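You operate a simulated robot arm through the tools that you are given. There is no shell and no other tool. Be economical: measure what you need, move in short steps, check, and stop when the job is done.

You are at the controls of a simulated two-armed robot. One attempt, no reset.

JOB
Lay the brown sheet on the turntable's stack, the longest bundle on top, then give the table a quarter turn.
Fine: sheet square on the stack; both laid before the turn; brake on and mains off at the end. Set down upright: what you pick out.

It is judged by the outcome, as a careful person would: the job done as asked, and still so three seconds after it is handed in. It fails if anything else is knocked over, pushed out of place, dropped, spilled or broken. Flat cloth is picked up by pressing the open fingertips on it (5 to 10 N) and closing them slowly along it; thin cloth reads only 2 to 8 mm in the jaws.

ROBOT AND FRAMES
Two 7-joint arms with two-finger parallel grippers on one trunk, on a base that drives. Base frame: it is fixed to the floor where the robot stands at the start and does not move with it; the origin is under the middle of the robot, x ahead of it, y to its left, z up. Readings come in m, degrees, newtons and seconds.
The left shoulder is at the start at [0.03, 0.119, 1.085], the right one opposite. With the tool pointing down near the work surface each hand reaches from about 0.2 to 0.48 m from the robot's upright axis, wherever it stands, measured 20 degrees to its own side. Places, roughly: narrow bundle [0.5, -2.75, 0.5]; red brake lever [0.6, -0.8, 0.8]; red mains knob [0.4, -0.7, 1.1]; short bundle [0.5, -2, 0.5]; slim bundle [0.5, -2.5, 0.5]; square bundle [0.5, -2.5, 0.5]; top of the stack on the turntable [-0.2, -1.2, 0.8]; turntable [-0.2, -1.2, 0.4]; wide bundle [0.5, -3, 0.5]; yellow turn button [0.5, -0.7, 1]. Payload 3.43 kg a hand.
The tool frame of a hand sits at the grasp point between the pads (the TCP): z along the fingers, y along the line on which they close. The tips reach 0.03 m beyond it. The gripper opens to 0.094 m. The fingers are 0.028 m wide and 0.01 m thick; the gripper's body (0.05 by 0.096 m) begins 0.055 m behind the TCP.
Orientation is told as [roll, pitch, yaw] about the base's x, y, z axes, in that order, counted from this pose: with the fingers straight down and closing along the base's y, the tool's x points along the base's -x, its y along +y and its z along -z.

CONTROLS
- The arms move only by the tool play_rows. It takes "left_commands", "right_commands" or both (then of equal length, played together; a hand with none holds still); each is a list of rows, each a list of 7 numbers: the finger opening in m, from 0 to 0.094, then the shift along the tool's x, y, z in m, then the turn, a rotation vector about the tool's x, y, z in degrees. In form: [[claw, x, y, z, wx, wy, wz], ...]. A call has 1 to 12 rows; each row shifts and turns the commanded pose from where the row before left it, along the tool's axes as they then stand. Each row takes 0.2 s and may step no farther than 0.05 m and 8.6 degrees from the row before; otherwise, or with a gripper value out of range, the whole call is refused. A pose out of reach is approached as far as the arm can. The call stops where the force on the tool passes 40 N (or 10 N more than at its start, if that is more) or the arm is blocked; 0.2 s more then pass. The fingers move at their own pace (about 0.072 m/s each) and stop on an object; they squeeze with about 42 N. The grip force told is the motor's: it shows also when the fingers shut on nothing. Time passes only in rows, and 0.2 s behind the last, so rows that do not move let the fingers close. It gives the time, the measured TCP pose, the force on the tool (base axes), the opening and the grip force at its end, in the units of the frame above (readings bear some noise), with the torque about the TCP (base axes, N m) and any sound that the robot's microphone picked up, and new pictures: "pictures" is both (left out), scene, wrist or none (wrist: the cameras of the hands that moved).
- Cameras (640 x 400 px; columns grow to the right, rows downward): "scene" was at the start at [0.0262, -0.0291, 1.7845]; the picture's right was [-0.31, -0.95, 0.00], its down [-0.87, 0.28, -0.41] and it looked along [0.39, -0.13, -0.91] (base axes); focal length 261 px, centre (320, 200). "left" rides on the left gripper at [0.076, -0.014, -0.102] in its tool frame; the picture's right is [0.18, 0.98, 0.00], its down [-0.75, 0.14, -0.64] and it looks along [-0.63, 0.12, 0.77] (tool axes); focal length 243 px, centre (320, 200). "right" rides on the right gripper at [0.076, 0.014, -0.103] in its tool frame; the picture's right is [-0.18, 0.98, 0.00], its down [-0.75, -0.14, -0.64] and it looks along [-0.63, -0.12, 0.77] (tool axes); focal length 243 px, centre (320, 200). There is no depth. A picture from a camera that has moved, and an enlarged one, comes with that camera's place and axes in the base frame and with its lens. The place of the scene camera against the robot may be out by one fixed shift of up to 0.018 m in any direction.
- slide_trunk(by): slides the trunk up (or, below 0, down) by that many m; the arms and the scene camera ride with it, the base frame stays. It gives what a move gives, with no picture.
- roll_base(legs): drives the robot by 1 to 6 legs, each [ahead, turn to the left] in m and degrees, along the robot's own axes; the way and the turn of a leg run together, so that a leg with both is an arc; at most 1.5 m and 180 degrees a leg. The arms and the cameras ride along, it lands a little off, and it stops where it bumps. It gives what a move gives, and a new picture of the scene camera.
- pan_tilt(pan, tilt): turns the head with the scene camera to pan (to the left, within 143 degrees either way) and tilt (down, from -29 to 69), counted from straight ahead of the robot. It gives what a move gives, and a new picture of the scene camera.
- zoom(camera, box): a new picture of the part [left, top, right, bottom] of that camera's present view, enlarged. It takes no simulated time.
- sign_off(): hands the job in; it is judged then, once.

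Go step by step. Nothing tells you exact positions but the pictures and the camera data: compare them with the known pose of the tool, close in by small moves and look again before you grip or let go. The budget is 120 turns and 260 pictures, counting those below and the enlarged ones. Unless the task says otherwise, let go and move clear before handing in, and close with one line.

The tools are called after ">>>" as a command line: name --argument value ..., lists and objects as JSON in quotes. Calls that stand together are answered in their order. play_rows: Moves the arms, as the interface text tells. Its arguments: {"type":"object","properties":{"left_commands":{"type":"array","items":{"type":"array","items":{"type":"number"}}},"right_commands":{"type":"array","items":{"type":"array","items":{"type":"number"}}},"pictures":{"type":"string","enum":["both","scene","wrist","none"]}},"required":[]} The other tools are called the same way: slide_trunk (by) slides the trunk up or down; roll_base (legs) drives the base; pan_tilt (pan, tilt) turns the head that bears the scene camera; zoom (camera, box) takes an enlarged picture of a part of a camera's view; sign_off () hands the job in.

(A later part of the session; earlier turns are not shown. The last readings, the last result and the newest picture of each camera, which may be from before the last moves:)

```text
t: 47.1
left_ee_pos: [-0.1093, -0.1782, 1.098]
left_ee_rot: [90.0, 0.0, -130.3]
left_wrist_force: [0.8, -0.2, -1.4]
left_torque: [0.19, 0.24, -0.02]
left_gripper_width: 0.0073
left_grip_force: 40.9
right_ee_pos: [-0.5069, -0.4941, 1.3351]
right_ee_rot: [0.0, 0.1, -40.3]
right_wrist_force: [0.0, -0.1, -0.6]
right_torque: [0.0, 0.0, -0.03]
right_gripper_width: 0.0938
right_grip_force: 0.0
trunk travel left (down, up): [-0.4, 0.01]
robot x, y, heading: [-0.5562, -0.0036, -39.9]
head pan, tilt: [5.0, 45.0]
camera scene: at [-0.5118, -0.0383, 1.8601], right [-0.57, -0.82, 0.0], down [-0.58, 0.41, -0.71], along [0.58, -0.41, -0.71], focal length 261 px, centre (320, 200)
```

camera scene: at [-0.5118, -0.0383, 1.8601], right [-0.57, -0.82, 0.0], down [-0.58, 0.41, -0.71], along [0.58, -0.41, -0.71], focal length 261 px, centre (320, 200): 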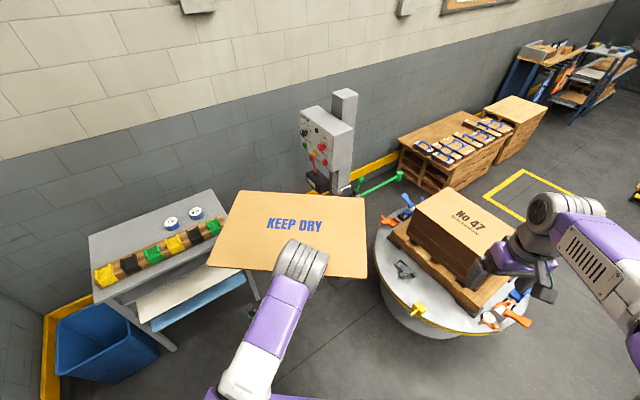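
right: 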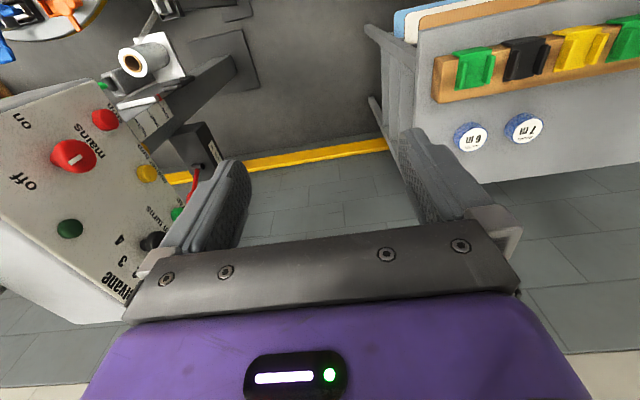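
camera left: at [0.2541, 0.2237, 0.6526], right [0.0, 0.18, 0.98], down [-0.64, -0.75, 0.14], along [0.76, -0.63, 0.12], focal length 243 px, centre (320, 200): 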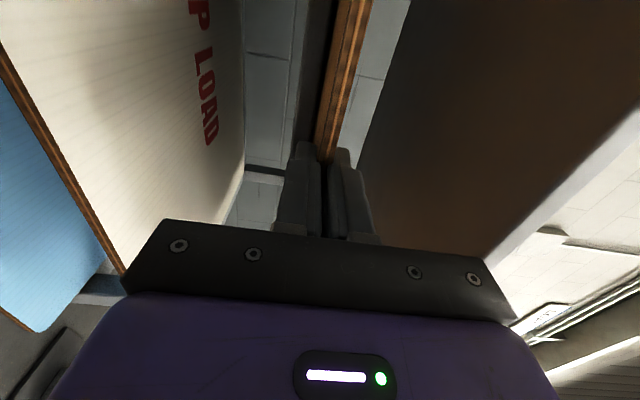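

The board passes short of the panel. I keep turning.

>>> roll_base --legs '[[0, -25], [0, -25]]'

>>> pan_tilt --pan 10 --tilt 55

>>> pan_tilt --pan 55 --tilt 40

```text
t: 50.0
left_ee_pos: [-0.4059, -0.4568, 1.099]
left_ee_rot: [89.8, 0.0, 179.8]
left_wrist_force: [0.6, -0.5, -1.6]
left_torque: [0.32, 0.02, 0.02]
left_gripper_width: 0.0072
left_grip_force: 41.0
right_ee_pos: [-0.904, -0.3553, 1.3342]
right_ee_rot: [0.0, 0.1, -90.3]
right_wrist_force: [0.7, 0.3, -0.6]
right_torque: [-0.01, 0.01, 0.02]
right_gripper_width: 0.094
right_grip_force: 0.0
trunk travel left (down, up): [-0.4, 0.01]
robot x, y, heading: [-0.5529, -0.0034, -90.1]
head pan, tilt: [5.0, 45.0]
camera scene: at [-0.5484, -0.0619, 1.8601], right [-1.0, -0.09, 0.0], down [-0.06, 0.7, -0.71], along [0.06, -0.7, -0.71], focal length 261 px, centre (320, 200)
```

scene: 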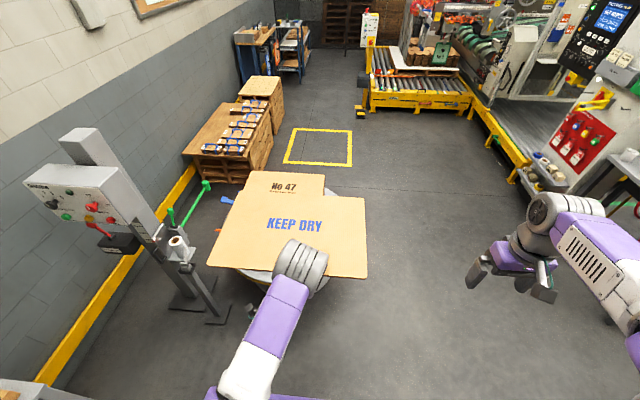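

```text
t: 50.8
left_ee_pos: [-0.4055, -0.457, 1.0985]
left_ee_rot: [89.9, 0.0, 179.7]
left_wrist_force: [-0.7, 0.1, -2.0]
left_torque: [0.35, 0.01, 0.0]
left_gripper_width: 0.0073
left_grip_force: 41.5
right_ee_pos: [-0.9031, -0.3541, 1.3352]
right_ee_rot: [0.0, 0.0, -90.2]
right_wrist_force: [-0.6, 0.2, -1.1]
right_torque: [0.0, 0.0, 0.01]
right_gripper_width: 0.0938
right_grip_force: 0.0
trunk travel left (down, up): [-0.4, 0.01]
robot x, y, heading: [-0.5569, -0.0014, -90.0]
head pan, tilt: [10.0, 55.0]
camera scene: at [-0.5429, -0.052, 1.8468], right [-0.99, -0.17, 0.0], down [-0.14, 0.81, -0.57], along [0.1, -0.57, -0.82], focal length 261 px, centre (320, 200)
```

scene: 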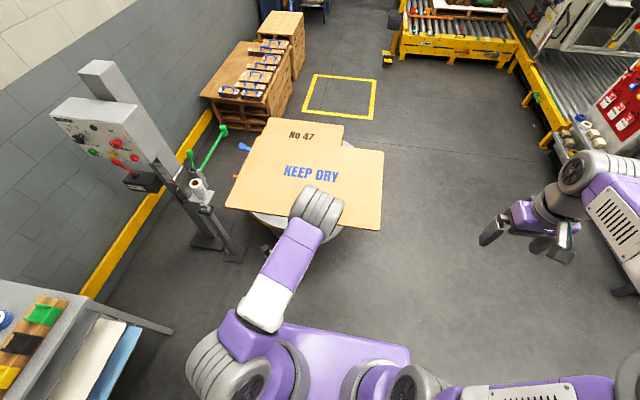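

```text
t: 51.9
left_ee_pos: [-0.4051, -0.4569, 1.0985]
left_ee_rot: [89.9, 0.0, 179.7]
left_wrist_force: [-0.6, -0.2, -1.4]
left_torque: [0.34, 0.01, 0.01]
left_gripper_width: 0.0071
left_grip_force: 41.6
right_ee_pos: [-0.9025, -0.355, 1.335]
right_ee_rot: [-0.1, 0.0, -90.3]
right_wrist_force: [-0.1, 0.3, 0.0]
right_torque: [-0.02, 0.01, -0.01]
right_gripper_width: 0.0939
right_grip_force: 0.0
trunk travel left (down, up): [-0.4, 0.01]
robot x, y, heading: [-0.5524, 0.0002, -90.1]
head pan, tilt: [55.0, 40.0]
camera scene: at [-0.4857, -0.03, 1.8674], right [-0.58, -0.82, 0.0], down [-0.53, 0.37, -0.77], along [0.63, -0.44, -0.64], focal length 261 px, centre (320, 200)
```

scene: 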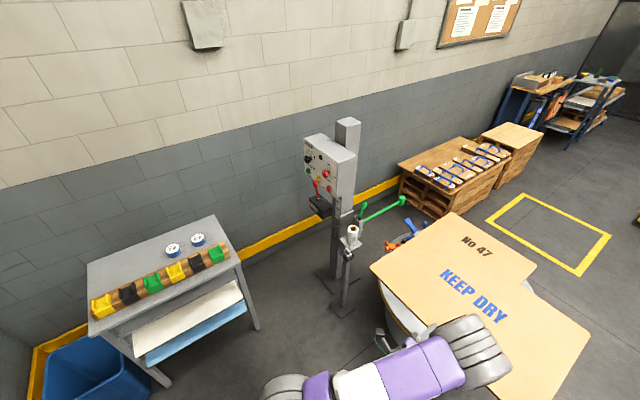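

I'm facing the turntable now. I enlarge the view to fix the stack's corners.

>>> zoom --camera "scene" --box '[340, 190, 600, 350]'

```text
2.46 times, centred on (470, 270) of scene
camera zoom: at [-0.4857, -0.03, 1.8674], right [-0.58, -0.82, 0.0], down [-0.53, 0.37, -0.77], along [0.63, -0.44, -0.64], focal length 642 px, centre (-49, 28)
```

zoom: 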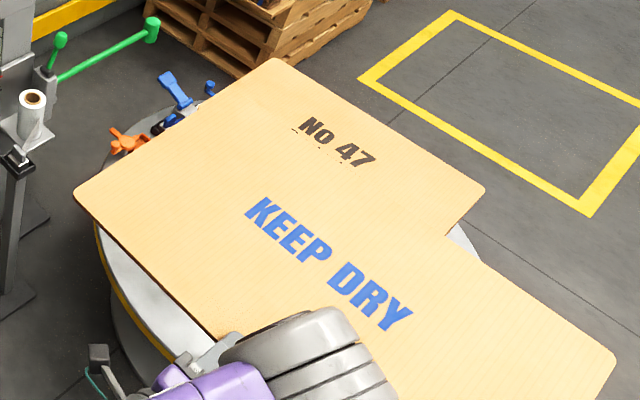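

The stack top comes out about 0.48 × 0.31 m at z≈0.785, centred near (-0.234, -1.205), so the sheet overhangs it slightly all round. I drive closer with a shallow S.

>>> roll_base --legs '[[0, 12], [0.35, 0], [0, -12]]'

>>> pan_tilt --pan 15 --tilt 50

```text
t: 55.7
left_ee_pos: [-0.3281, -0.8003, 1.0983]
left_ee_rot: [89.9, 0.0, -179.9]
left_wrist_force: [0.1, -1.0, -1.7]
left_torque: [0.34, 0.04, -0.03]
left_gripper_width: 0.0074
left_grip_force: 41.3
right_ee_pos: [-0.8268, -0.7011, 1.3355]
right_ee_rot: [0.1, 0.0, -89.9]
right_wrist_force: [0.3, -0.3, -0.3]
right_torque: [-0.01, 0.02, 0.02]
right_gripper_width: 0.0939
right_grip_force: 0.0
trunk travel left (down, up): [-0.4, 0.01]
robot x, y, heading: [-0.4821, -0.3433, -89.6]
head pan, tilt: [55.0, 40.0]
camera scene: at [-0.4122, -0.3736, 1.8674], right [-0.57, -0.82, 0.0], down [-0.53, 0.37, -0.77], along [0.63, -0.44, -0.64], focal length 261 px, centre (320, 200)
```

scene: 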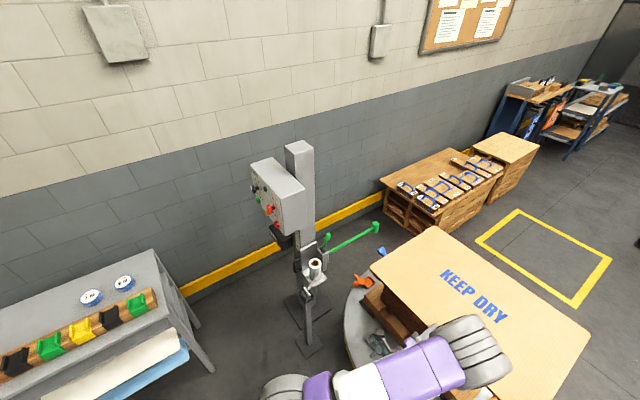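

```text
t: 56.8
left_ee_pos: [-0.328, -0.8008, 1.0988]
left_ee_rot: [89.9, 0.1, -180.0]
left_wrist_force: [0.0, -1.0, -1.6]
left_torque: [0.35, -0.03, -0.01]
left_gripper_width: 0.0071
left_grip_force: 41.6
right_ee_pos: [-0.8291, -0.7014, 1.3355]
right_ee_rot: [0.0, 0.0, -90.0]
right_wrist_force: [0.2, -0.6, -1.3]
right_torque: [-0.01, 0.01, 0.02]
right_gripper_width: 0.094
right_grip_force: 0.0
trunk travel left (down, up): [-0.4, 0.01]
robot x, y, heading: [-0.48, -0.3505, -89.7]
head pan, tilt: [15.0, 50.0]
camera scene: at [-0.4616, -0.3995, 1.8532], right [-0.96, -0.26, 0.0], down [-0.2, 0.74, -0.64], along [0.17, -0.62, -0.77], focal length 261 px, centre (320, 200)
```

scene: 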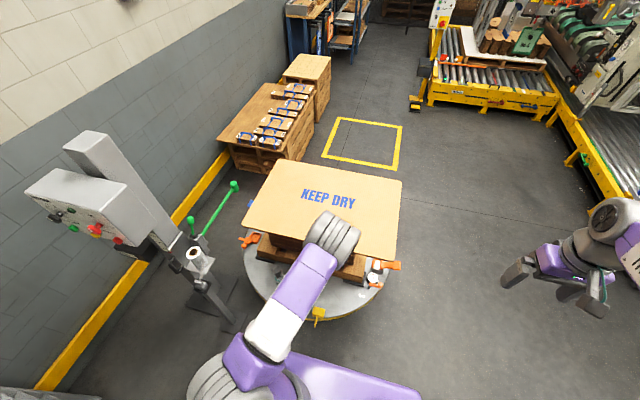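

The sheet is over the stack's near part. I reach forward and sideways over the target, then lower the trunk so the sheet stays about 10 cm above.

>>> play_rows --left_commands '[[0.0, 0.02, 0, 0.036, 0, 0, 0], [0.0, 0.02, 0, 0.036, 0, 0, 0], [0.0, 0.02, 0, 0.036, 0, 0, 0], [0.0, 0.02, 0, 0.036, 0, 0, 0], [0.0, 0.014, 0, 0.036, 0, 0, 0], [0.0, 0, 0, 0.036, 0, 0, 0]]' --pictures "none"

>>> slide_trunk --by -0.22

>>> play_rows --left_commands '[[0.0, 0, 0, 0, 0, 0, 0]]'

```text
t: 58.2
left_ee_pos: [-0.2324, -1.0187, 1.0962]
left_ee_rot: [89.9, 0.0, -180.0]
left_wrist_force: [0.7, -0.3, -2.0]
left_torque: [0.3, 0.0, -0.01]
left_gripper_width: 0.007
left_grip_force: 42.0
right_ee_pos: [-0.827, -0.7019, 1.334]
right_ee_rot: [0.0, -0.1, -89.9]
right_wrist_force: [-0.2, 0.6, -0.6]
right_torque: [0.01, 0.0, 0.02]
right_gripper_width: 0.094
right_grip_force: 0.0
trunk travel left (down, up): [-0.4, 0.01]
robot x, y, heading: [-0.481, -0.3437, -89.6]
head pan, tilt: [15.0, 50.0]
```

```text
t: 60.5
left_ee_pos: [-0.2329, -1.0159, 0.8772]
left_ee_rot: [89.9, 0.0, -180.0]
left_wrist_force: [0.6, -0.1, -1.4]
left_torque: [0.38, 0.03, 0.03]
left_gripper_width: 0.0076
left_grip_force: 41.1
right_ee_pos: [-0.8278, -0.702, 1.1149]
right_ee_rot: [0.0, 0.0, -90.1]
right_wrist_force: [0.6, -0.4, -0.1]
right_torque: [-0.01, 0.01, -0.02]
right_gripper_width: 0.094
right_grip_force: 0.0
trunk travel left (down, up): [-0.18, 0.23]
robot x, y, heading: [-0.4799, -0.3469, -89.7]
head pan, tilt: [15.0, 50.0]
```

```text
t: 60.9
left_ee_pos: [-0.2331, -1.0167, 0.8772]
left_ee_rot: [89.8, -0.1, -180.0]
left_wrist_force: [0.7, -0.2, -1.2]
left_torque: [0.34, 0.02, 0.0]
left_gripper_width: 0.0074
left_grip_force: 41.6
right_ee_pos: [-0.8292, -0.7014, 1.114]
right_ee_rot: [0.0, 0.0, -90.0]
right_wrist_force: [-0.4, -0.6, -0.2]
right_torque: [0.01, -0.01, 0.03]
right_gripper_width: 0.0939
right_grip_force: 0.1
trunk travel left (down, up): [-0.18, 0.23]
robot x, y, heading: [-0.4815, -0.3437, -89.6]
head pan, tilt: [15.0, 50.0]
camera scene: at [-0.4616, -0.3997, 1.6333], right [-0.96, -0.26, 0.0], down [-0.2, 0.74, -0.64], along [0.17, -0.62, -0.77], focal length 261 px, centre (320, 200)
camera left: at [-0.1571, -0.915, 0.864], right [0.18, 0.0, 0.98], down [-0.75, 0.64, 0.14], along [-0.63, -0.77, 0.12], focal length 243 px, centre (320, 200)
```

scene: 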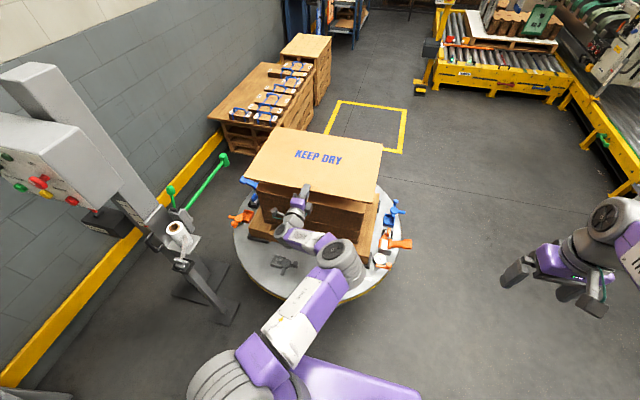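
left: 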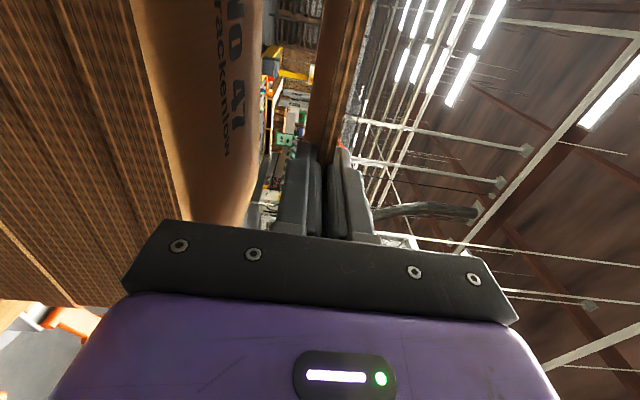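

The sheet is poised just over the stack, its edge parallel to the stack's. I check the sideways centring before lowering.

>>> zoom --camera "scene" --box '[210, 110, 430, 310]'

>>> zoom --camera "left" --box '[0, 0, 320, 320]'

```text
2.00 times, centred on (320, 210) of scene
camera zoom: at [-0.4616, -0.3997, 1.6333], right [-0.96, -0.26, 0.0], down [-0.2, 0.74, -0.64], along [0.17, -0.62, -0.77], focal length 522 px, centre (320, 180)
```

zoom: 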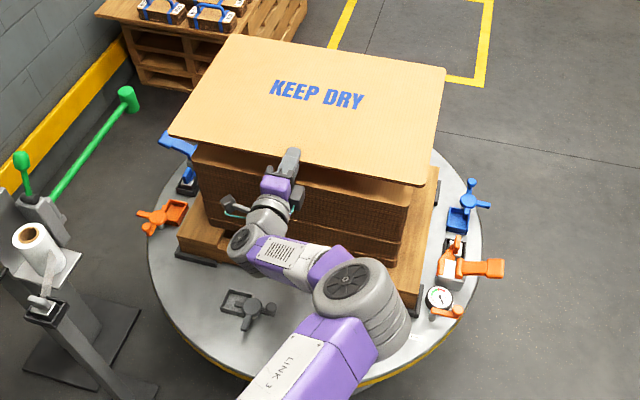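

```text
1.25 times, centred on (160, 160) of left
camera zoom: at [-0.1571, -0.915, 0.864], right [0.18, 0.0, 0.98], down [-0.75, 0.64, 0.14], along [-0.63, -0.77, 0.12], focal length 303 px, centre (520, 250)
```

zoom: 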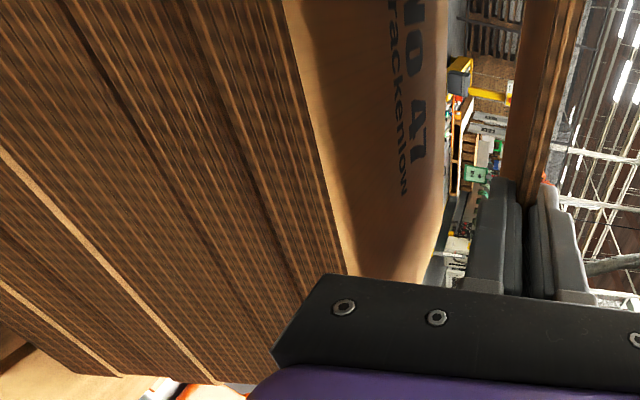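

The sheet is centred within a few millimetres in both directions, so I lower it slowly toward contact.

>>> play_rows --left_commands '[[0.0, 0.004, -0.02, 0, 0, 0, 0], [0.0, 0, -0.02, 0, 0, 0, 0], [0.0, 0, -0.02, 0, 0, 0, 0], [0.0, 0, -0.01, 0, 0, 0, 0]]'

>>> zoom --camera "left" --box '[120, 0, 440, 260]'

```text
t: 61.9
left_ee_pos: [-0.2275, -1.0169, 0.8073]
left_ee_rot: [89.9, 0.0, -180.0]
left_wrist_force: [-0.2, 0.5, -1.6]
left_torque: [0.33, 0.02, -0.01]
left_gripper_width: 0.0075
left_grip_force: 41.5
right_ee_pos: [-0.8271, -0.7008, 1.1139]
right_ee_rot: [-0.1, 0.0, -90.0]
right_wrist_force: [-0.5, 0.3, 0.1]
right_torque: [-0.01, 0.0, -0.02]
right_gripper_width: 0.0941
right_grip_force: 0.1
trunk travel left (down, up): [-0.18, 0.23]
robot x, y, heading: [-0.4792, -0.3449, -89.6]
head pan, tilt: [15.0, 50.0]
camera scene: at [-0.4616, -0.3997, 1.6332], right [-0.96, -0.26, 0.0], down [-0.2, 0.74, -0.64], along [0.17, -0.62, -0.77], focal length 261 px, centre (320, 200)
camera left: at [-0.1521, -0.9154, 0.7934], right [0.18, 0.0, 0.98], down [-0.75, 0.64, 0.14], along [-0.63, -0.77, 0.12], focal length 243 px, centre (320, 200)
```

scene: 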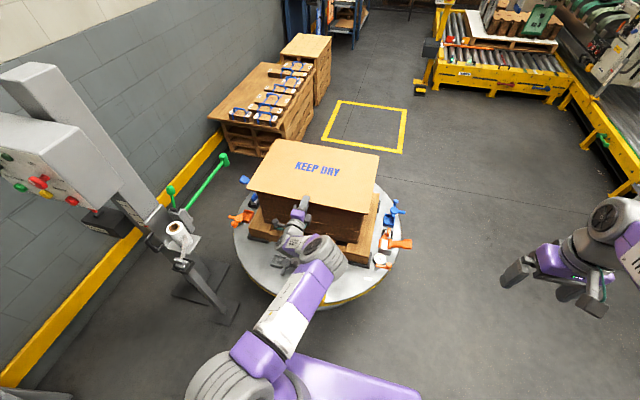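
left: 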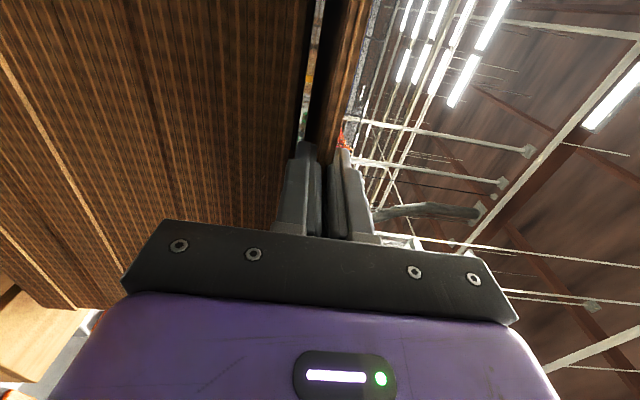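

```text
1.54 times, centred on (280, 130) of left
camera zoom: at [-0.1521, -0.9154, 0.7934], right [0.18, 0.0, 0.98], down [-0.75, 0.64, 0.14], along [-0.63, -0.77, 0.12], focal length 373 px, centre (382, 308)
```

zoom: 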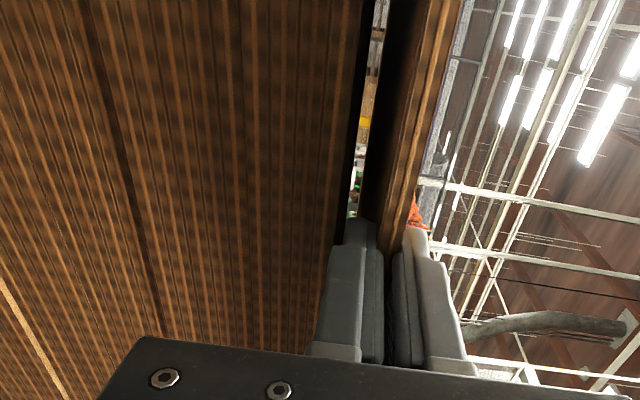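

The stack top is at about z 0.79. The lower fingertip is very close to the stack's face, so I ease back 5 mm and lower in small steps.

>>> play_rows --left_commands '[[0.0, 0, 0, -0.005, 0, 0, 0], [0.0, 0, -0.004, 0, 0, 0, 0], [0.0, 0, -0.004, 0, 0, 0, 0], [0.0, 0, -0.003, 0, 0, 0, 0]]' --pictures "wrist"

>>> zoom --camera "left" --box '[200, 0, 400, 240]'

```text
t: 62.9
left_ee_pos: [-0.2271, -1.0127, 0.8012]
left_ee_rot: [90.5, 0.1, -180.0]
left_wrist_force: [3.9, -3.5, 14.9]
left_torque: [-0.25, -0.05, 0.13]
left_gripper_width: 0.0075
left_grip_force: 41.1
right_ee_pos: [-0.8279, -0.7002, 1.1154]
right_ee_rot: [0.0, -0.1, -90.0]
right_wrist_force: [-0.6, -0.3, -0.1]
right_torque: [0.01, 0.03, -0.02]
right_gripper_width: 0.094
right_grip_force: 0.0
trunk travel left (down, up): [-0.18, 0.23]
robot x, y, heading: [-0.4836, -0.3469, -89.4]
head pan, tilt: [15.0, 50.0]
camera left: at [-0.1523, -0.9106, 0.7871], right [0.18, 0.01, 0.98], down [-0.75, 0.64, 0.13], along [-0.63, -0.77, 0.12], focal length 243 px, centre (320, 200)
```

left: 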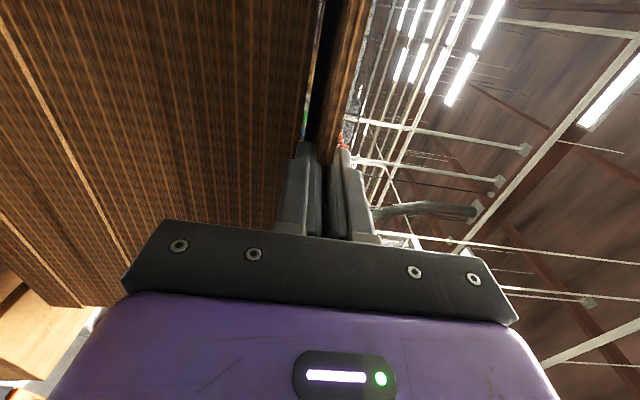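

```text
1.67 times, centred on (300, 120) of left
camera zoom: at [-0.1523, -0.9106, 0.7871], right [0.18, 0.01, 0.98], down [-0.75, 0.64, 0.13], along [-0.63, -0.77, 0.12], focal length 404 px, centre (353, 333)
```

zoom: 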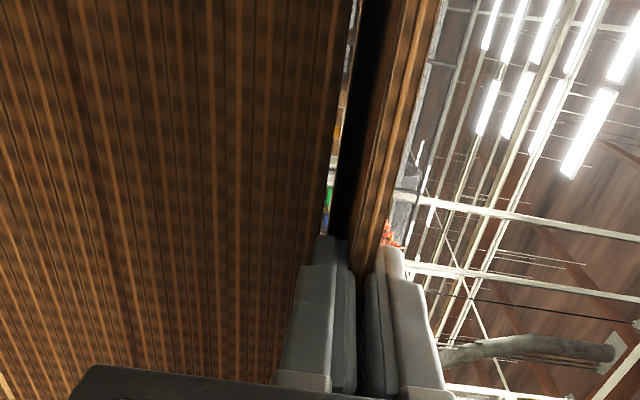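

The lower fingertip is just resting on the stack rim. I lift, back off 12 mm and lower with the finger clear of the rim; I can nudge the sheet back in afterwards.

>>> play_rows --left_commands '[[0.0, 0, 0.008, 0, 0, 0, 0], [0.0, 0, 0, -0.012, 0, 0, 0], [0.0, 0, -0.006, 0, 0, 0, 0], [0.0, 0, -0.005, 0, 0, 0, 0], [0.0, 0, -0.004, 0, 0, 0, 0], [0.0, 0, -0.002, 0, 0, 0, 0]]' --pictures "wrist"

```text
t: 64.3
left_ee_pos: [-0.2284, -0.9999, 0.7913]
left_ee_rot: [90.6, 0.1, -180.1]
left_wrist_force: [1.1, -0.6, 15.5]
left_torque: [-0.34, 0.07, 0.35]
left_gripper_width: 0.007
left_grip_force: 41.7
right_ee_pos: [-0.8289, -0.7006, 1.1154]
right_ee_rot: [0.0, -0.1, -90.0]
right_wrist_force: [-0.2, -0.3, 0.3]
right_torque: [0.02, 0.01, 0.02]
right_gripper_width: 0.0938
right_grip_force: 0.0
trunk travel left (down, up): [-0.18, 0.23]
robot x, y, heading: [-0.4837, -0.3449, -89.8]
head pan, tilt: [15.0, 50.0]
camera left: at [-0.153, -0.8983, 0.7771], right [0.18, 0.01, 0.98], down [-0.75, 0.64, 0.14], along [-0.63, -0.77, 0.12], focal length 243 px, centre (320, 200)
```

left: 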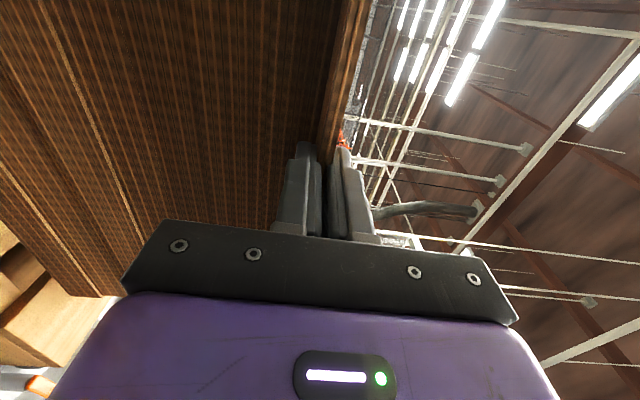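

The sheet rests on the stack (15 N). I open the fingers a little and withdraw straight back.

>>> play_rows --left_commands '[[0.0, 0, 0.001, 0, 0, 0, 0], [0.015, 0, 0, 0, 0, 0, 0], [0.03, 0, 0, 0, 0, 0, 0], [0.03, 0, 0, 0, 0, 0, 0], [0.03, 0, 0, -0.02, 0, 0, 0], [0.03, 0, 0, -0.025, 0, 0, 0], [0.03, 0, 0, -0.02, 0, 0, 0]]'

>>> zoom --camera "scene" --box '[210, 110, 430, 310]'

>>> zoom --camera "left" --box '[160, 0, 480, 250]'

```text
t: 65.9
left_ee_pos: [-0.2286, -0.9352, 0.7889]
left_ee_rot: [90.0, 0.1, -180.0]
left_wrist_force: [0.3, -0.6, -0.2]
left_torque: [0.04, 0.01, 0.06]
left_gripper_width: 0.0299
left_grip_force: 0.0
right_ee_pos: [-0.8274, -0.7014, 1.1144]
right_ee_rot: [0.0, 0.1, -90.1]
right_wrist_force: [1.5, 0.8, -0.3]
right_torque: [0.01, 0.0, 0.01]
right_gripper_width: 0.0937
right_grip_force: 0.1
trunk travel left (down, up): [-0.18, 0.23]
robot x, y, heading: [-0.4811, -0.3487, -89.8]
head pan, tilt: [15.0, 50.0]
camera scene: at [-0.4616, -0.3992, 1.6333], right [-0.96, -0.26, 0.0], down [-0.2, 0.74, -0.64], along [0.17, -0.62, -0.77], focal length 261 px, centre (320, 200)
camera left: at [-0.1531, -0.8319, 0.7751], right [0.18, 0.0, 0.98], down [-0.75, 0.64, 0.14], along [-0.63, -0.77, 0.12], focal length 243 px, centre (320, 200)
```

scene: 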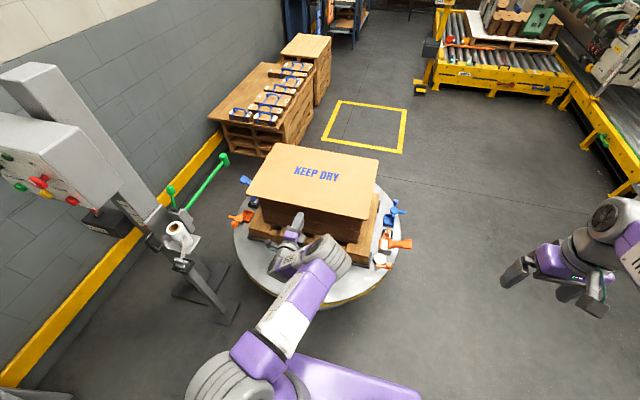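
left: 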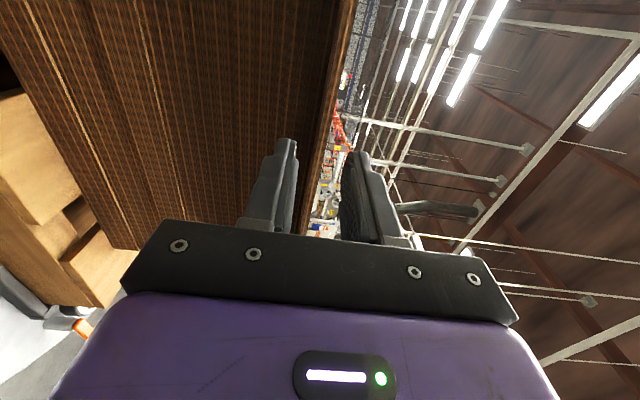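

```text
2.00 times, centred on (320, 210) of scene
camera zoom: at [-0.4616, -0.3992, 1.6333], right [-0.96, -0.26, 0.0], down [-0.2, 0.74, -0.64], along [0.17, -0.62, -0.77], focal length 522 px, centre (320, 180)
```

zoom: 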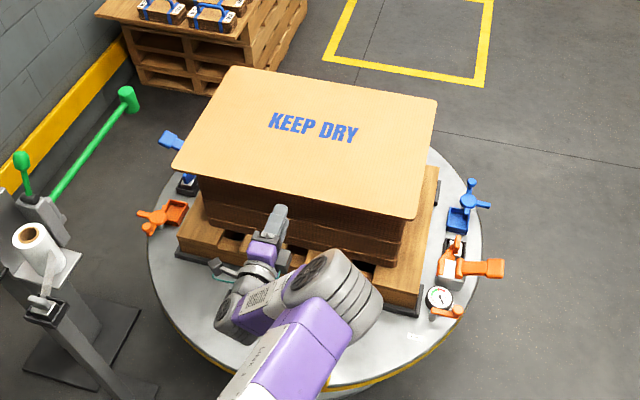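

```text
1.60 times, centred on (320, 125) of left
camera zoom: at [-0.1531, -0.8319, 0.7751], right [0.18, 0.0, 0.98], down [-0.75, 0.64, 0.14], along [-0.63, -0.77, 0.12], focal length 388 px, centre (320, 320)
```

zoom: 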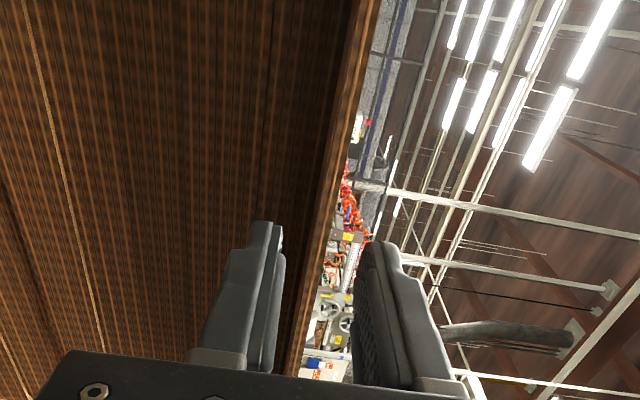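

The sheet is down and centred sideways, but sits about 1.5 cm too near in y. I push its near edge gently with closed fingertips.

>>> play_rows --left_commands '[[0.0, 0, 0.001, 0, 0, 0, 0], [0.0, 0, 0, 0, 0, 0, 0], [0.0, 0, 0, 0.02, 0, 0, 0], [0.0, 0, 0, 0.012, 0, 0, 0], [0.0, 0, 0, 0.008, 0, 0, 0], [0.0, 0, 0, 0.006, 0, 0, 0], [0.0, 0, 0, 0.006, 0, 0, 0]]'

>>> zoom --camera "scene" --box '[210, 110, 430, 310]'

```text
t: 67.5
left_ee_pos: [-0.2283, -0.9848, 0.7903]
left_ee_rot: [89.9, 0.0, -179.9]
left_wrist_force: [0.7, -0.4, 0.6]
left_torque: [-0.01, -0.03, -0.02]
left_gripper_width: 0.0
left_grip_force: 32.6
right_ee_pos: [-0.8267, -0.6998, 1.1155]
right_ee_rot: [0.0, 0.1, -89.9]
right_wrist_force: [0.3, 0.0, -0.2]
right_torque: [0.0, 0.0, -0.03]
right_gripper_width: 0.0939
right_grip_force: 0.0
trunk travel left (down, up): [-0.18, 0.23]
robot x, y, heading: [-0.4784, -0.3421, -89.5]
head pan, tilt: [15.0, 50.0]
camera scene: at [-0.4617, -0.3992, 1.6333], right [-0.96, -0.26, 0.0], down [-0.2, 0.74, -0.64], along [0.17, -0.62, -0.77], focal length 261 px, centre (320, 200)
camera left: at [-0.153, -0.8841, 0.7762], right [0.18, 0.0, 0.98], down [-0.75, 0.64, 0.14], along [-0.63, -0.77, 0.12], focal length 243 px, centre (320, 200)
```

scene: 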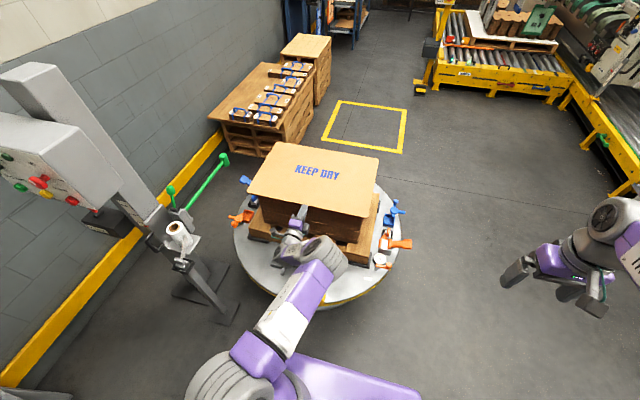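
left: 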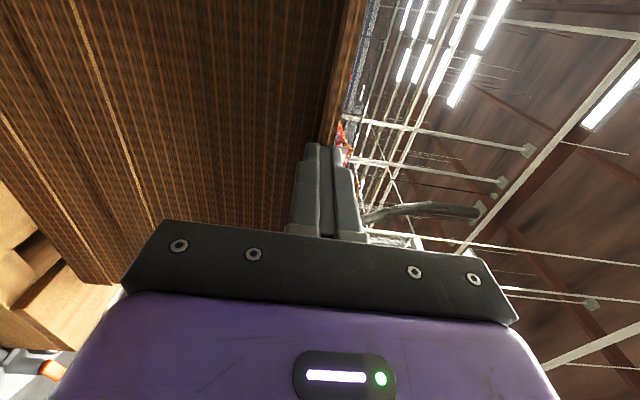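

```text
2.00 times, centred on (320, 210) of scene
camera zoom: at [-0.4617, -0.3992, 1.6333], right [-0.96, -0.26, 0.0], down [-0.2, 0.74, -0.64], along [0.17, -0.62, -0.77], focal length 522 px, centre (320, 180)
```

zoom: 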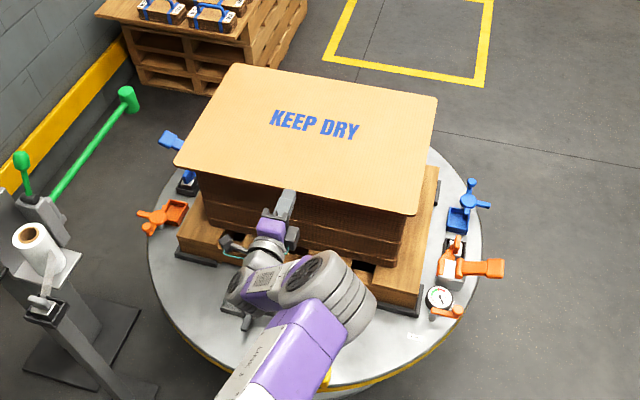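

The sheet is now square and centred within a few mm; I'll recheck from the far side. I withdraw and raise the arm, then drive round the west side toward the bundles.

>>> play_rows --left_commands '[[0.0, 0, 0, -0.04, 0, 0, 0], [0.0, 0, 0, -0.04, 0, 0, 0], [0.0, 0, 0.03, -0.04, 0, 0, 0], [0.0, -0.02, 0.04, -0.03, 0, 0, 0], [0.0, -0.02, 0.04, -0.03, 0, 0, 0], [0.0, -0.02, 0.04, -0.03, 0, 0, 0], [0.0, -0.02, 0.04, -0.03, 0, 0, 0], [0.0, -0.02, 0.04, -0.01, 0, 0, 0]]' --pictures "none"

>>> roll_base --legs '[[-0.25, 0], [0, -57], [0.9, 0]]'

```text
refused: row 4 steps farther than a row can; nothing moved
```

```text
t: 76.2
left_ee_pos: [-1.6422, -1.1191, 0.7893]
left_ee_rot: [90.0, -0.1, 121.9]
left_wrist_force: [0.8, 0.2, 0.1]
left_torque: [0.0, -0.03, 0.0]
left_gripper_width: 0.0001
left_grip_force: 33.1
right_ee_pos: [-1.7168, -0.4598, 1.1146]
right_ee_rot: [-0.1, 0.0, -148.1]
right_wrist_force: [-0.5, -0.9, -0.1]
right_torque: [-0.02, 0.02, -0.01]
right_gripper_width: 0.0943
right_grip_force: 0.1
trunk travel left (down, up): [-0.18, 0.23]
robot x, y, heading: [-1.2333, -0.563, -147.9]
head pan, tilt: [15.0, 50.0]
camera scene: at [-1.2596, -0.6167, 1.6332], right [-0.73, 0.68, 0.0], down [0.52, 0.56, -0.64], along [-0.44, -0.47, -0.77], focal length 261 px, centre (320, 200)
```

scene: 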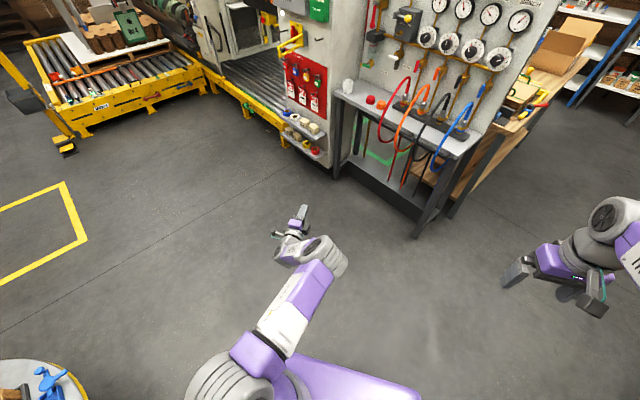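

The withdraw move was refused for step size, but the base still backed straight out and swept clear. I fold the arm in now and check that the turntable and sheet are undisturbed.

>>> play_rows --left_commands '[[0.0, 0, 0.03, -0.03, 0, 0, 0], [0.0, 0, 0.03, -0.03, 0, 0, 0], [0.0, 0, 0.03, -0.03, 0, 0, 0], [0.0, 0, 0.03, -0.03, 0, 0, 0], [0.0, 0, 0.03, -0.03, 0, 0, 0], [0.0, 0, 0.03, -0.03, 0, 0, 0], [0.0, 0, 0.03, -0.03, 0, 0, 0]]' --pictures "none"

>>> pan_tilt --pan 110 --tilt 40

>>> zoom --camera "scene" --box '[220, 100, 420, 260]'

```text
t: 77.8
left_ee_pos: [-1.4807, -1.0218, 0.9839]
left_ee_rot: [90.0, 0.0, 121.9]
left_wrist_force: [-0.4, -0.6, -0.7]
left_torque: [0.02, 0.05, 0.0]
left_gripper_width: 0.0
left_grip_force: 32.5
left hand out of reach, approached as far as the arm can: row 7
right_ee_pos: [-1.7177, -0.4609, 1.1149]
right_ee_rot: [0.0, 0.0, -148.2]
right_wrist_force: [-0.1, 0.2, -0.1]
right_torque: [0.02, 0.0, 0.0]
right_gripper_width: 0.0942
right_grip_force: 0.0
trunk travel left (down, up): [-0.18, 0.23]
robot x, y, heading: [-1.2303, -0.5639, -148.0]
head pan, tilt: [15.0, 50.0]
```

```text
t: 79.5
left_ee_pos: [-1.4795, -1.0241, 0.9825]
left_ee_rot: [90.0, 0.0, 122.0]
left_wrist_force: [0.3, 0.3, -0.4]
left_torque: [-0.01, 0.01, -0.01]
left_gripper_width: 0.0001
left_grip_force: 32.8
right_ee_pos: [-1.7177, -0.4601, 1.1146]
right_ee_rot: [0.1, -0.1, -148.1]
right_wrist_force: [0.8, 0.2, 0.1]
right_torque: [0.0, 0.03, 0.0]
right_gripper_width: 0.094
right_grip_force: 0.1
trunk travel left (down, up): [-0.18, 0.23]
robot x, y, heading: [-1.229, -0.5656, -147.7]
head pan, tilt: [110.0, 40.0]
camera scene: at [-1.1398, -0.6121, 1.6474], right [-0.61, -0.79, 0.0], down [-0.51, 0.39, -0.77], along [0.6, -0.47, -0.64], focal length 261 px, centre (320, 200)
```

scene: 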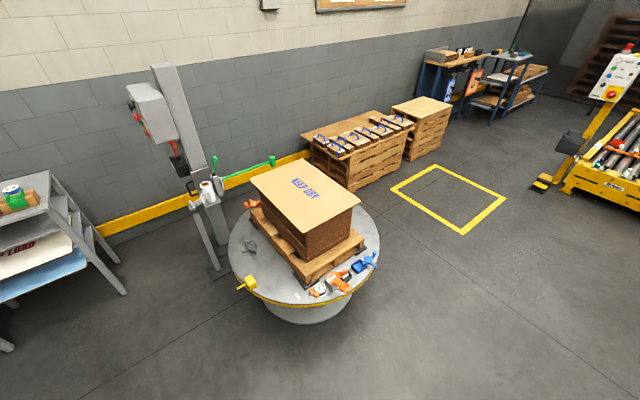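

```text
2.50 times, centred on (320, 180) of scene
camera zoom: at [-1.1398, -0.6121, 1.6474], right [-0.61, -0.79, 0.0], down [-0.51, 0.39, -0.77], along [0.6, -0.47, -0.64], focal length 652 px, centre (320, 250)
```

zoom: 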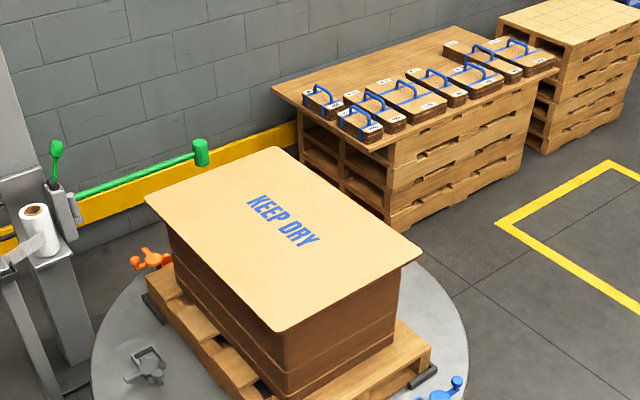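

Everything is in place and the sheet's overhang looks even all round. I drive south and then in toward the bundle pallet.

>>> roll_base --legs '[[0, 58], [1.55, 0], [0, 63], [0.85, 0], [0, 27]]'

>>> pan_tilt --pan 0 --tilt 40

>>> zoom --camera "scene" --box '[180, 100, 500, 300]'

```text
refused: 1.55 is not a number from -1.5 to 1.5
```

```text
t: 81.4
left_ee_pos: [-1.4813, -1.0224, 0.9834]
left_ee_rot: [90.0, 0.0, 121.9]
left_wrist_force: [-0.5, -0.4, -0.3]
left_torque: [0.02, 0.01, -0.01]
left_gripper_width: 0.0
left_grip_force: 32.8
right_ee_pos: [-1.7169, -0.4597, 1.1148]
right_ee_rot: [0.1, 0.0, -148.1]
right_wrist_force: [-0.8, -0.8, 0.1]
right_torque: [-0.01, 0.02, 0.01]
right_gripper_width: 0.0938
right_grip_force: 0.1
trunk travel left (down, up): [-0.18, 0.23]
robot x, y, heading: [-1.2327, -0.5685, -147.9]
head pan, tilt: [0.0, 40.0]
camera scene: at [-1.2789, -0.6053, 1.6474], right [-0.53, 0.85, 0.0], down [0.54, 0.34, -0.77], along [-0.65, -0.41, -0.64], focal length 261 px, centre (320, 200)
```

scene: 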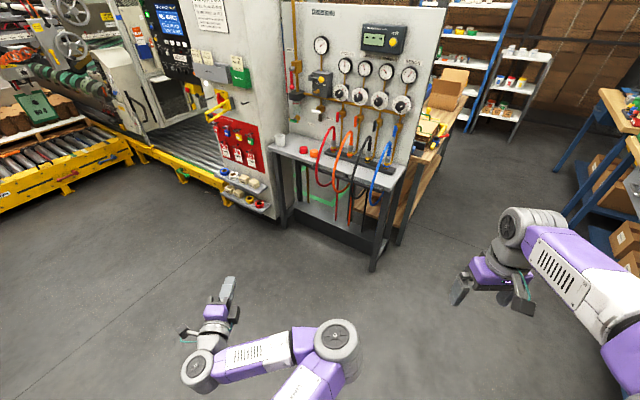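

```text
2.00 times, centred on (340, 200) of scene
camera zoom: at [-1.2789, -0.6053, 1.6474], right [-0.53, 0.85, 0.0], down [0.54, 0.34, -0.77], along [-0.65, -0.41, -0.64], focal length 522 px, centre (280, 200)
```

zoom: 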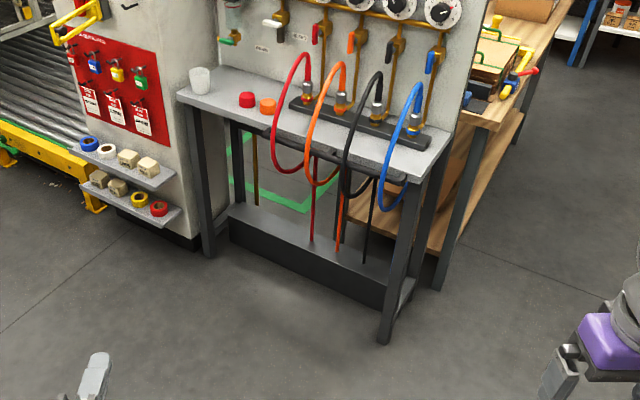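

The leg limit is 1.5 m, so I split it.

>>> roll_base --legs '[[0, 58], [1.0, 0], [0.55, 0], [0, 63], [0.85, 0], [0, 27]]'

>>> zoom --camera "scene" --box '[160, 60, 480, 260]'

```text
t: 100.2
left_ee_pos: [-0.0276, -2.2126, 0.983]
left_ee_rot: [89.9, 0.0, -88.8]
left_wrist_force: [-1.6, 1.1, 1.0]
left_torque: [0.0, -0.04, -0.01]
left_gripper_width: 0.0
left_grip_force: 33.3
right_ee_pos: [-0.1133, -2.8183, 1.1143]
right_ee_rot: [0.1, 0.0, 1.1]
right_wrist_force: [0.4, 0.4, 0.5]
right_torque: [-0.03, 0.01, -0.03]
right_gripper_width: 0.0939
right_grip_force: 0.0
trunk travel left (down, up): [-0.18, 0.23]
robot x, y, heading: [-0.4727, -2.4778, 1.2]
head pan, tilt: [0.0, 40.0]
camera scene: at [-0.4217, -2.486, 1.6474], right [0.02, -1.0, 0.0], down [-0.64, -0.02, -0.77], along [0.77, 0.02, -0.64], focal length 261 px, centre (320, 200)
```

scene: 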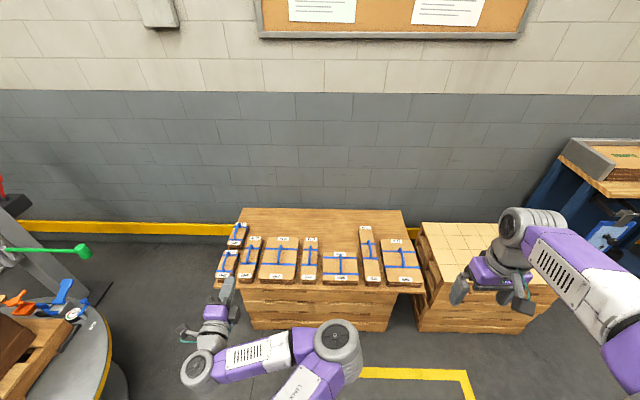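

```text
2.00 times, centred on (320, 160) of scene
camera zoom: at [-0.4217, -2.486, 1.6474], right [0.02, -1.0, 0.0], down [-0.64, -0.02, -0.77], along [0.77, 0.02, -0.64], focal length 522 px, centre (320, 280)
```

zoom: 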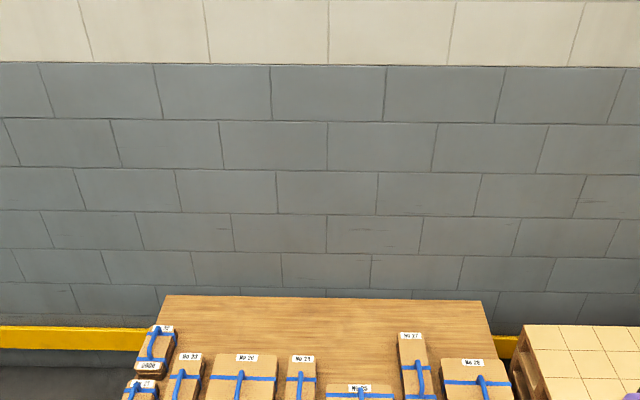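

I'm in front of the bundle pallet; the longest looks to be the sixth from the left. I enlarge to measure.

>>> zoom --camera "scene" --box '[200, 200, 440, 340]'

```text
2.67 times, centred on (320, 270) of scene
camera zoom: at [-0.4217, -2.486, 1.6474], right [0.02, -1.0, 0.0], down [-0.64, -0.02, -0.77], along [0.77, 0.02, -0.64], focal length 696 px, centre (320, 13)
```

zoom: 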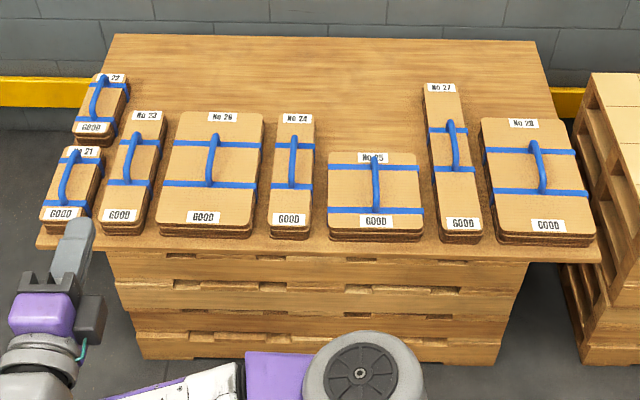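

Bundle No 27 is clearly the longest, about 0.36 m, with its handle near (0.47, -2.72). I move in close, keeping the base short of the pallet.

>>> roll_base --legs '[[0, -11], [0.4, 0], [0, 10]]'

>>> pan_tilt --pan -15 --tilt 55

```text
t: 104.1
left_ee_pos: [0.3714, -2.2908, 0.9831]
left_ee_rot: [90.0, -0.1, -90.1]
left_wrist_force: [0.0, -0.4, 0.7]
left_torque: [0.0, -0.02, 0.0]
left_gripper_width: 0.0003
left_grip_force: 33.8
right_ee_pos: [0.2722, -2.8932, 1.1141]
right_ee_rot: [0.0, 0.0, -0.1]
right_wrist_force: [0.2, -0.5, 0.0]
right_torque: [-0.01, -0.02, -0.05]
right_gripper_width: 0.0938
right_grip_force: 0.2
trunk travel left (down, up): [-0.18, 0.23]
robot x, y, heading: [-0.0826, -2.5487, 0.1]
head pan, tilt: [0.0, 40.0]
camera scene: at [-0.0282, -2.5558, 1.6474], right [0.0, -1.0, 0.0], down [-0.64, 0.0, -0.77], along [0.77, 0.0, -0.64], focal length 261 px, centre (320, 200)
```

scene: 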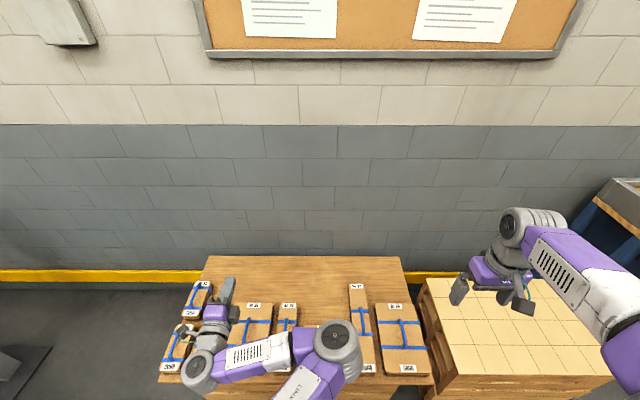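

```text
t: 104.8
left_ee_pos: [0.3712, -2.2913, 0.983]
left_ee_rot: [89.9, 0.1, -90.2]
left_wrist_force: [0.1, 0.5, 0.1]
left_torque: [-0.02, 0.0, 0.01]
left_gripper_width: 0.0001
left_grip_force: 32.5
right_ee_pos: [0.2744, -2.8936, 1.115]
right_ee_rot: [0.1, 0.0, -0.2]
right_wrist_force: [-0.7, -0.8, -0.4]
right_torque: [0.03, 0.0, 0.01]
right_gripper_width: 0.0939
right_grip_force: 0.0
trunk travel left (down, up): [-0.18, 0.23]
robot x, y, heading: [-0.0859, -2.542, 0.2]
head pan, tilt: [-15.0, 55.0]
camera scene: at [-0.0437, -2.5748, 1.6268], right [-0.26, -0.97, 0.0], down [-0.79, 0.21, -0.57], along [0.55, -0.15, -0.82], focal length 261 px, centre (320, 200)
```

scene: 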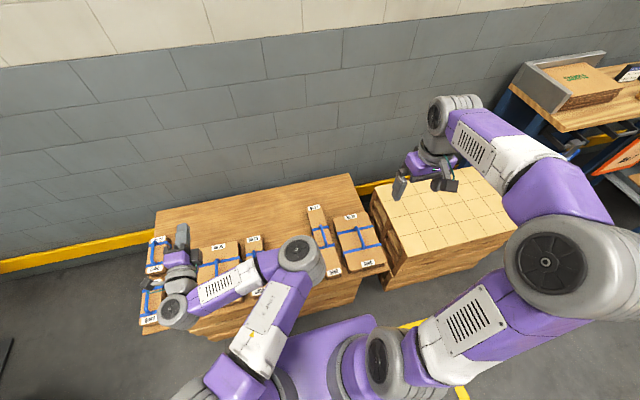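

The right hand will take the bundle. I tilt its fingers 30° forward along the handle and bring it above No 27.

>>> play_rows --right_commands '[[0.094, 0, 0, 0, 0, -7.5, 0], [0.094, 0, 0, 0, 0, -7.5, 0], [0.094, 0, 0, 0, 0, -7.5, 0], [0.094, 0, 0, 0, 0, -7.5, 0], [0.094, -0.026, 0.034, 0.015, 0, 0, 0], [0.094, -0.026, 0.034, 0.015, 0, 0, 0], [0.094, -0.026, 0.034, 0.015, 0, 0, 0], [0.094, -0.026, 0.034, 0.015, 0, 0, 0], [0.094, -0.026, 0.034, 0.015, 0, 0, 0]]'

```text
t: 106.8
left_ee_pos: [0.3714, -2.2903, 0.983]
left_ee_rot: [89.9, 0.0, -90.0]
left_wrist_force: [-0.4, 0.4, 0.9]
left_torque: [-0.04, 0.01, 0.0]
left_gripper_width: 0.0001
left_grip_force: 33.0
right_ee_pos: [0.4237, -2.7232, 1.1176]
right_ee_rot: [0.1, -30.0, -0.3]
right_wrist_force: [0.4, 0.5, -0.7]
right_torque: [0.02, 0.01, 0.0]
right_gripper_width: 0.094
right_grip_force: 0.0
trunk travel left (down, up): [-0.18, 0.23]
robot x, y, heading: [-0.0791, -2.5507, 0.0]
head pan, tilt: [-15.0, 55.0]
camera scene: at [-0.0424, -2.574, 1.6267], right [-0.26, -0.97, 0.0], down [-0.79, 0.21, -0.57], along [0.55, -0.15, -0.82], focal length 261 px, centre (320, 200)
camera right: at [0.3075, -2.7085, 1.1667], right [0.16, 0.98, 0.09], down [0.33, -0.14, 0.93], along [0.93, -0.12, -0.35], focal length 243 px, centre (320, 200)
```

scene: 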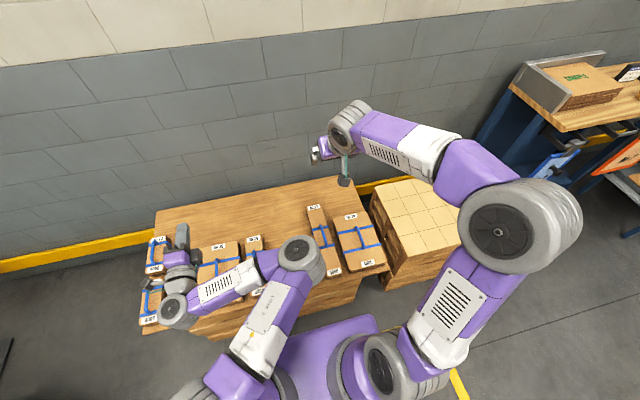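
right: 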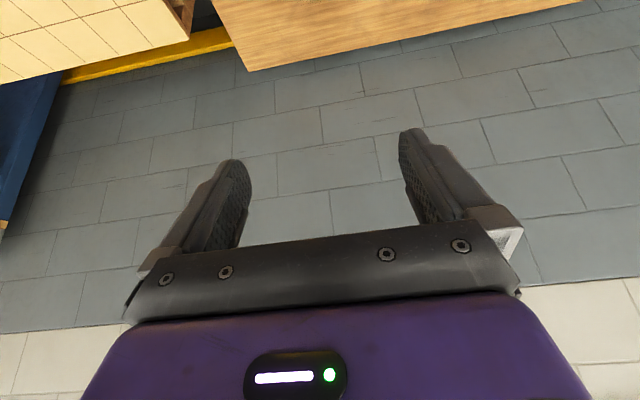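

The tilted wrist camera looks past the bundle, so I'll measure from the scene camera instead, calibrating against the hand.

>>> zoom --camera "scene" --box '[270, 110, 400, 290]'

```text
2.22 times, centred on (335, 200) of scene
camera zoom: at [-0.0424, -2.574, 1.6267], right [-0.26, -0.97, 0.0], down [-0.79, 0.21, -0.57], along [0.55, -0.15, -0.82], focal length 580 px, centre (287, 200)
```

zoom: 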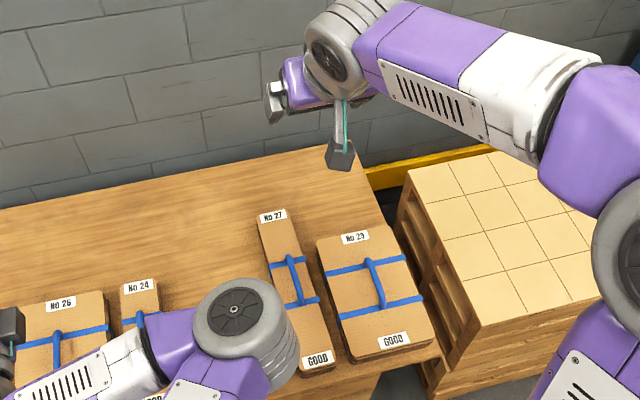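

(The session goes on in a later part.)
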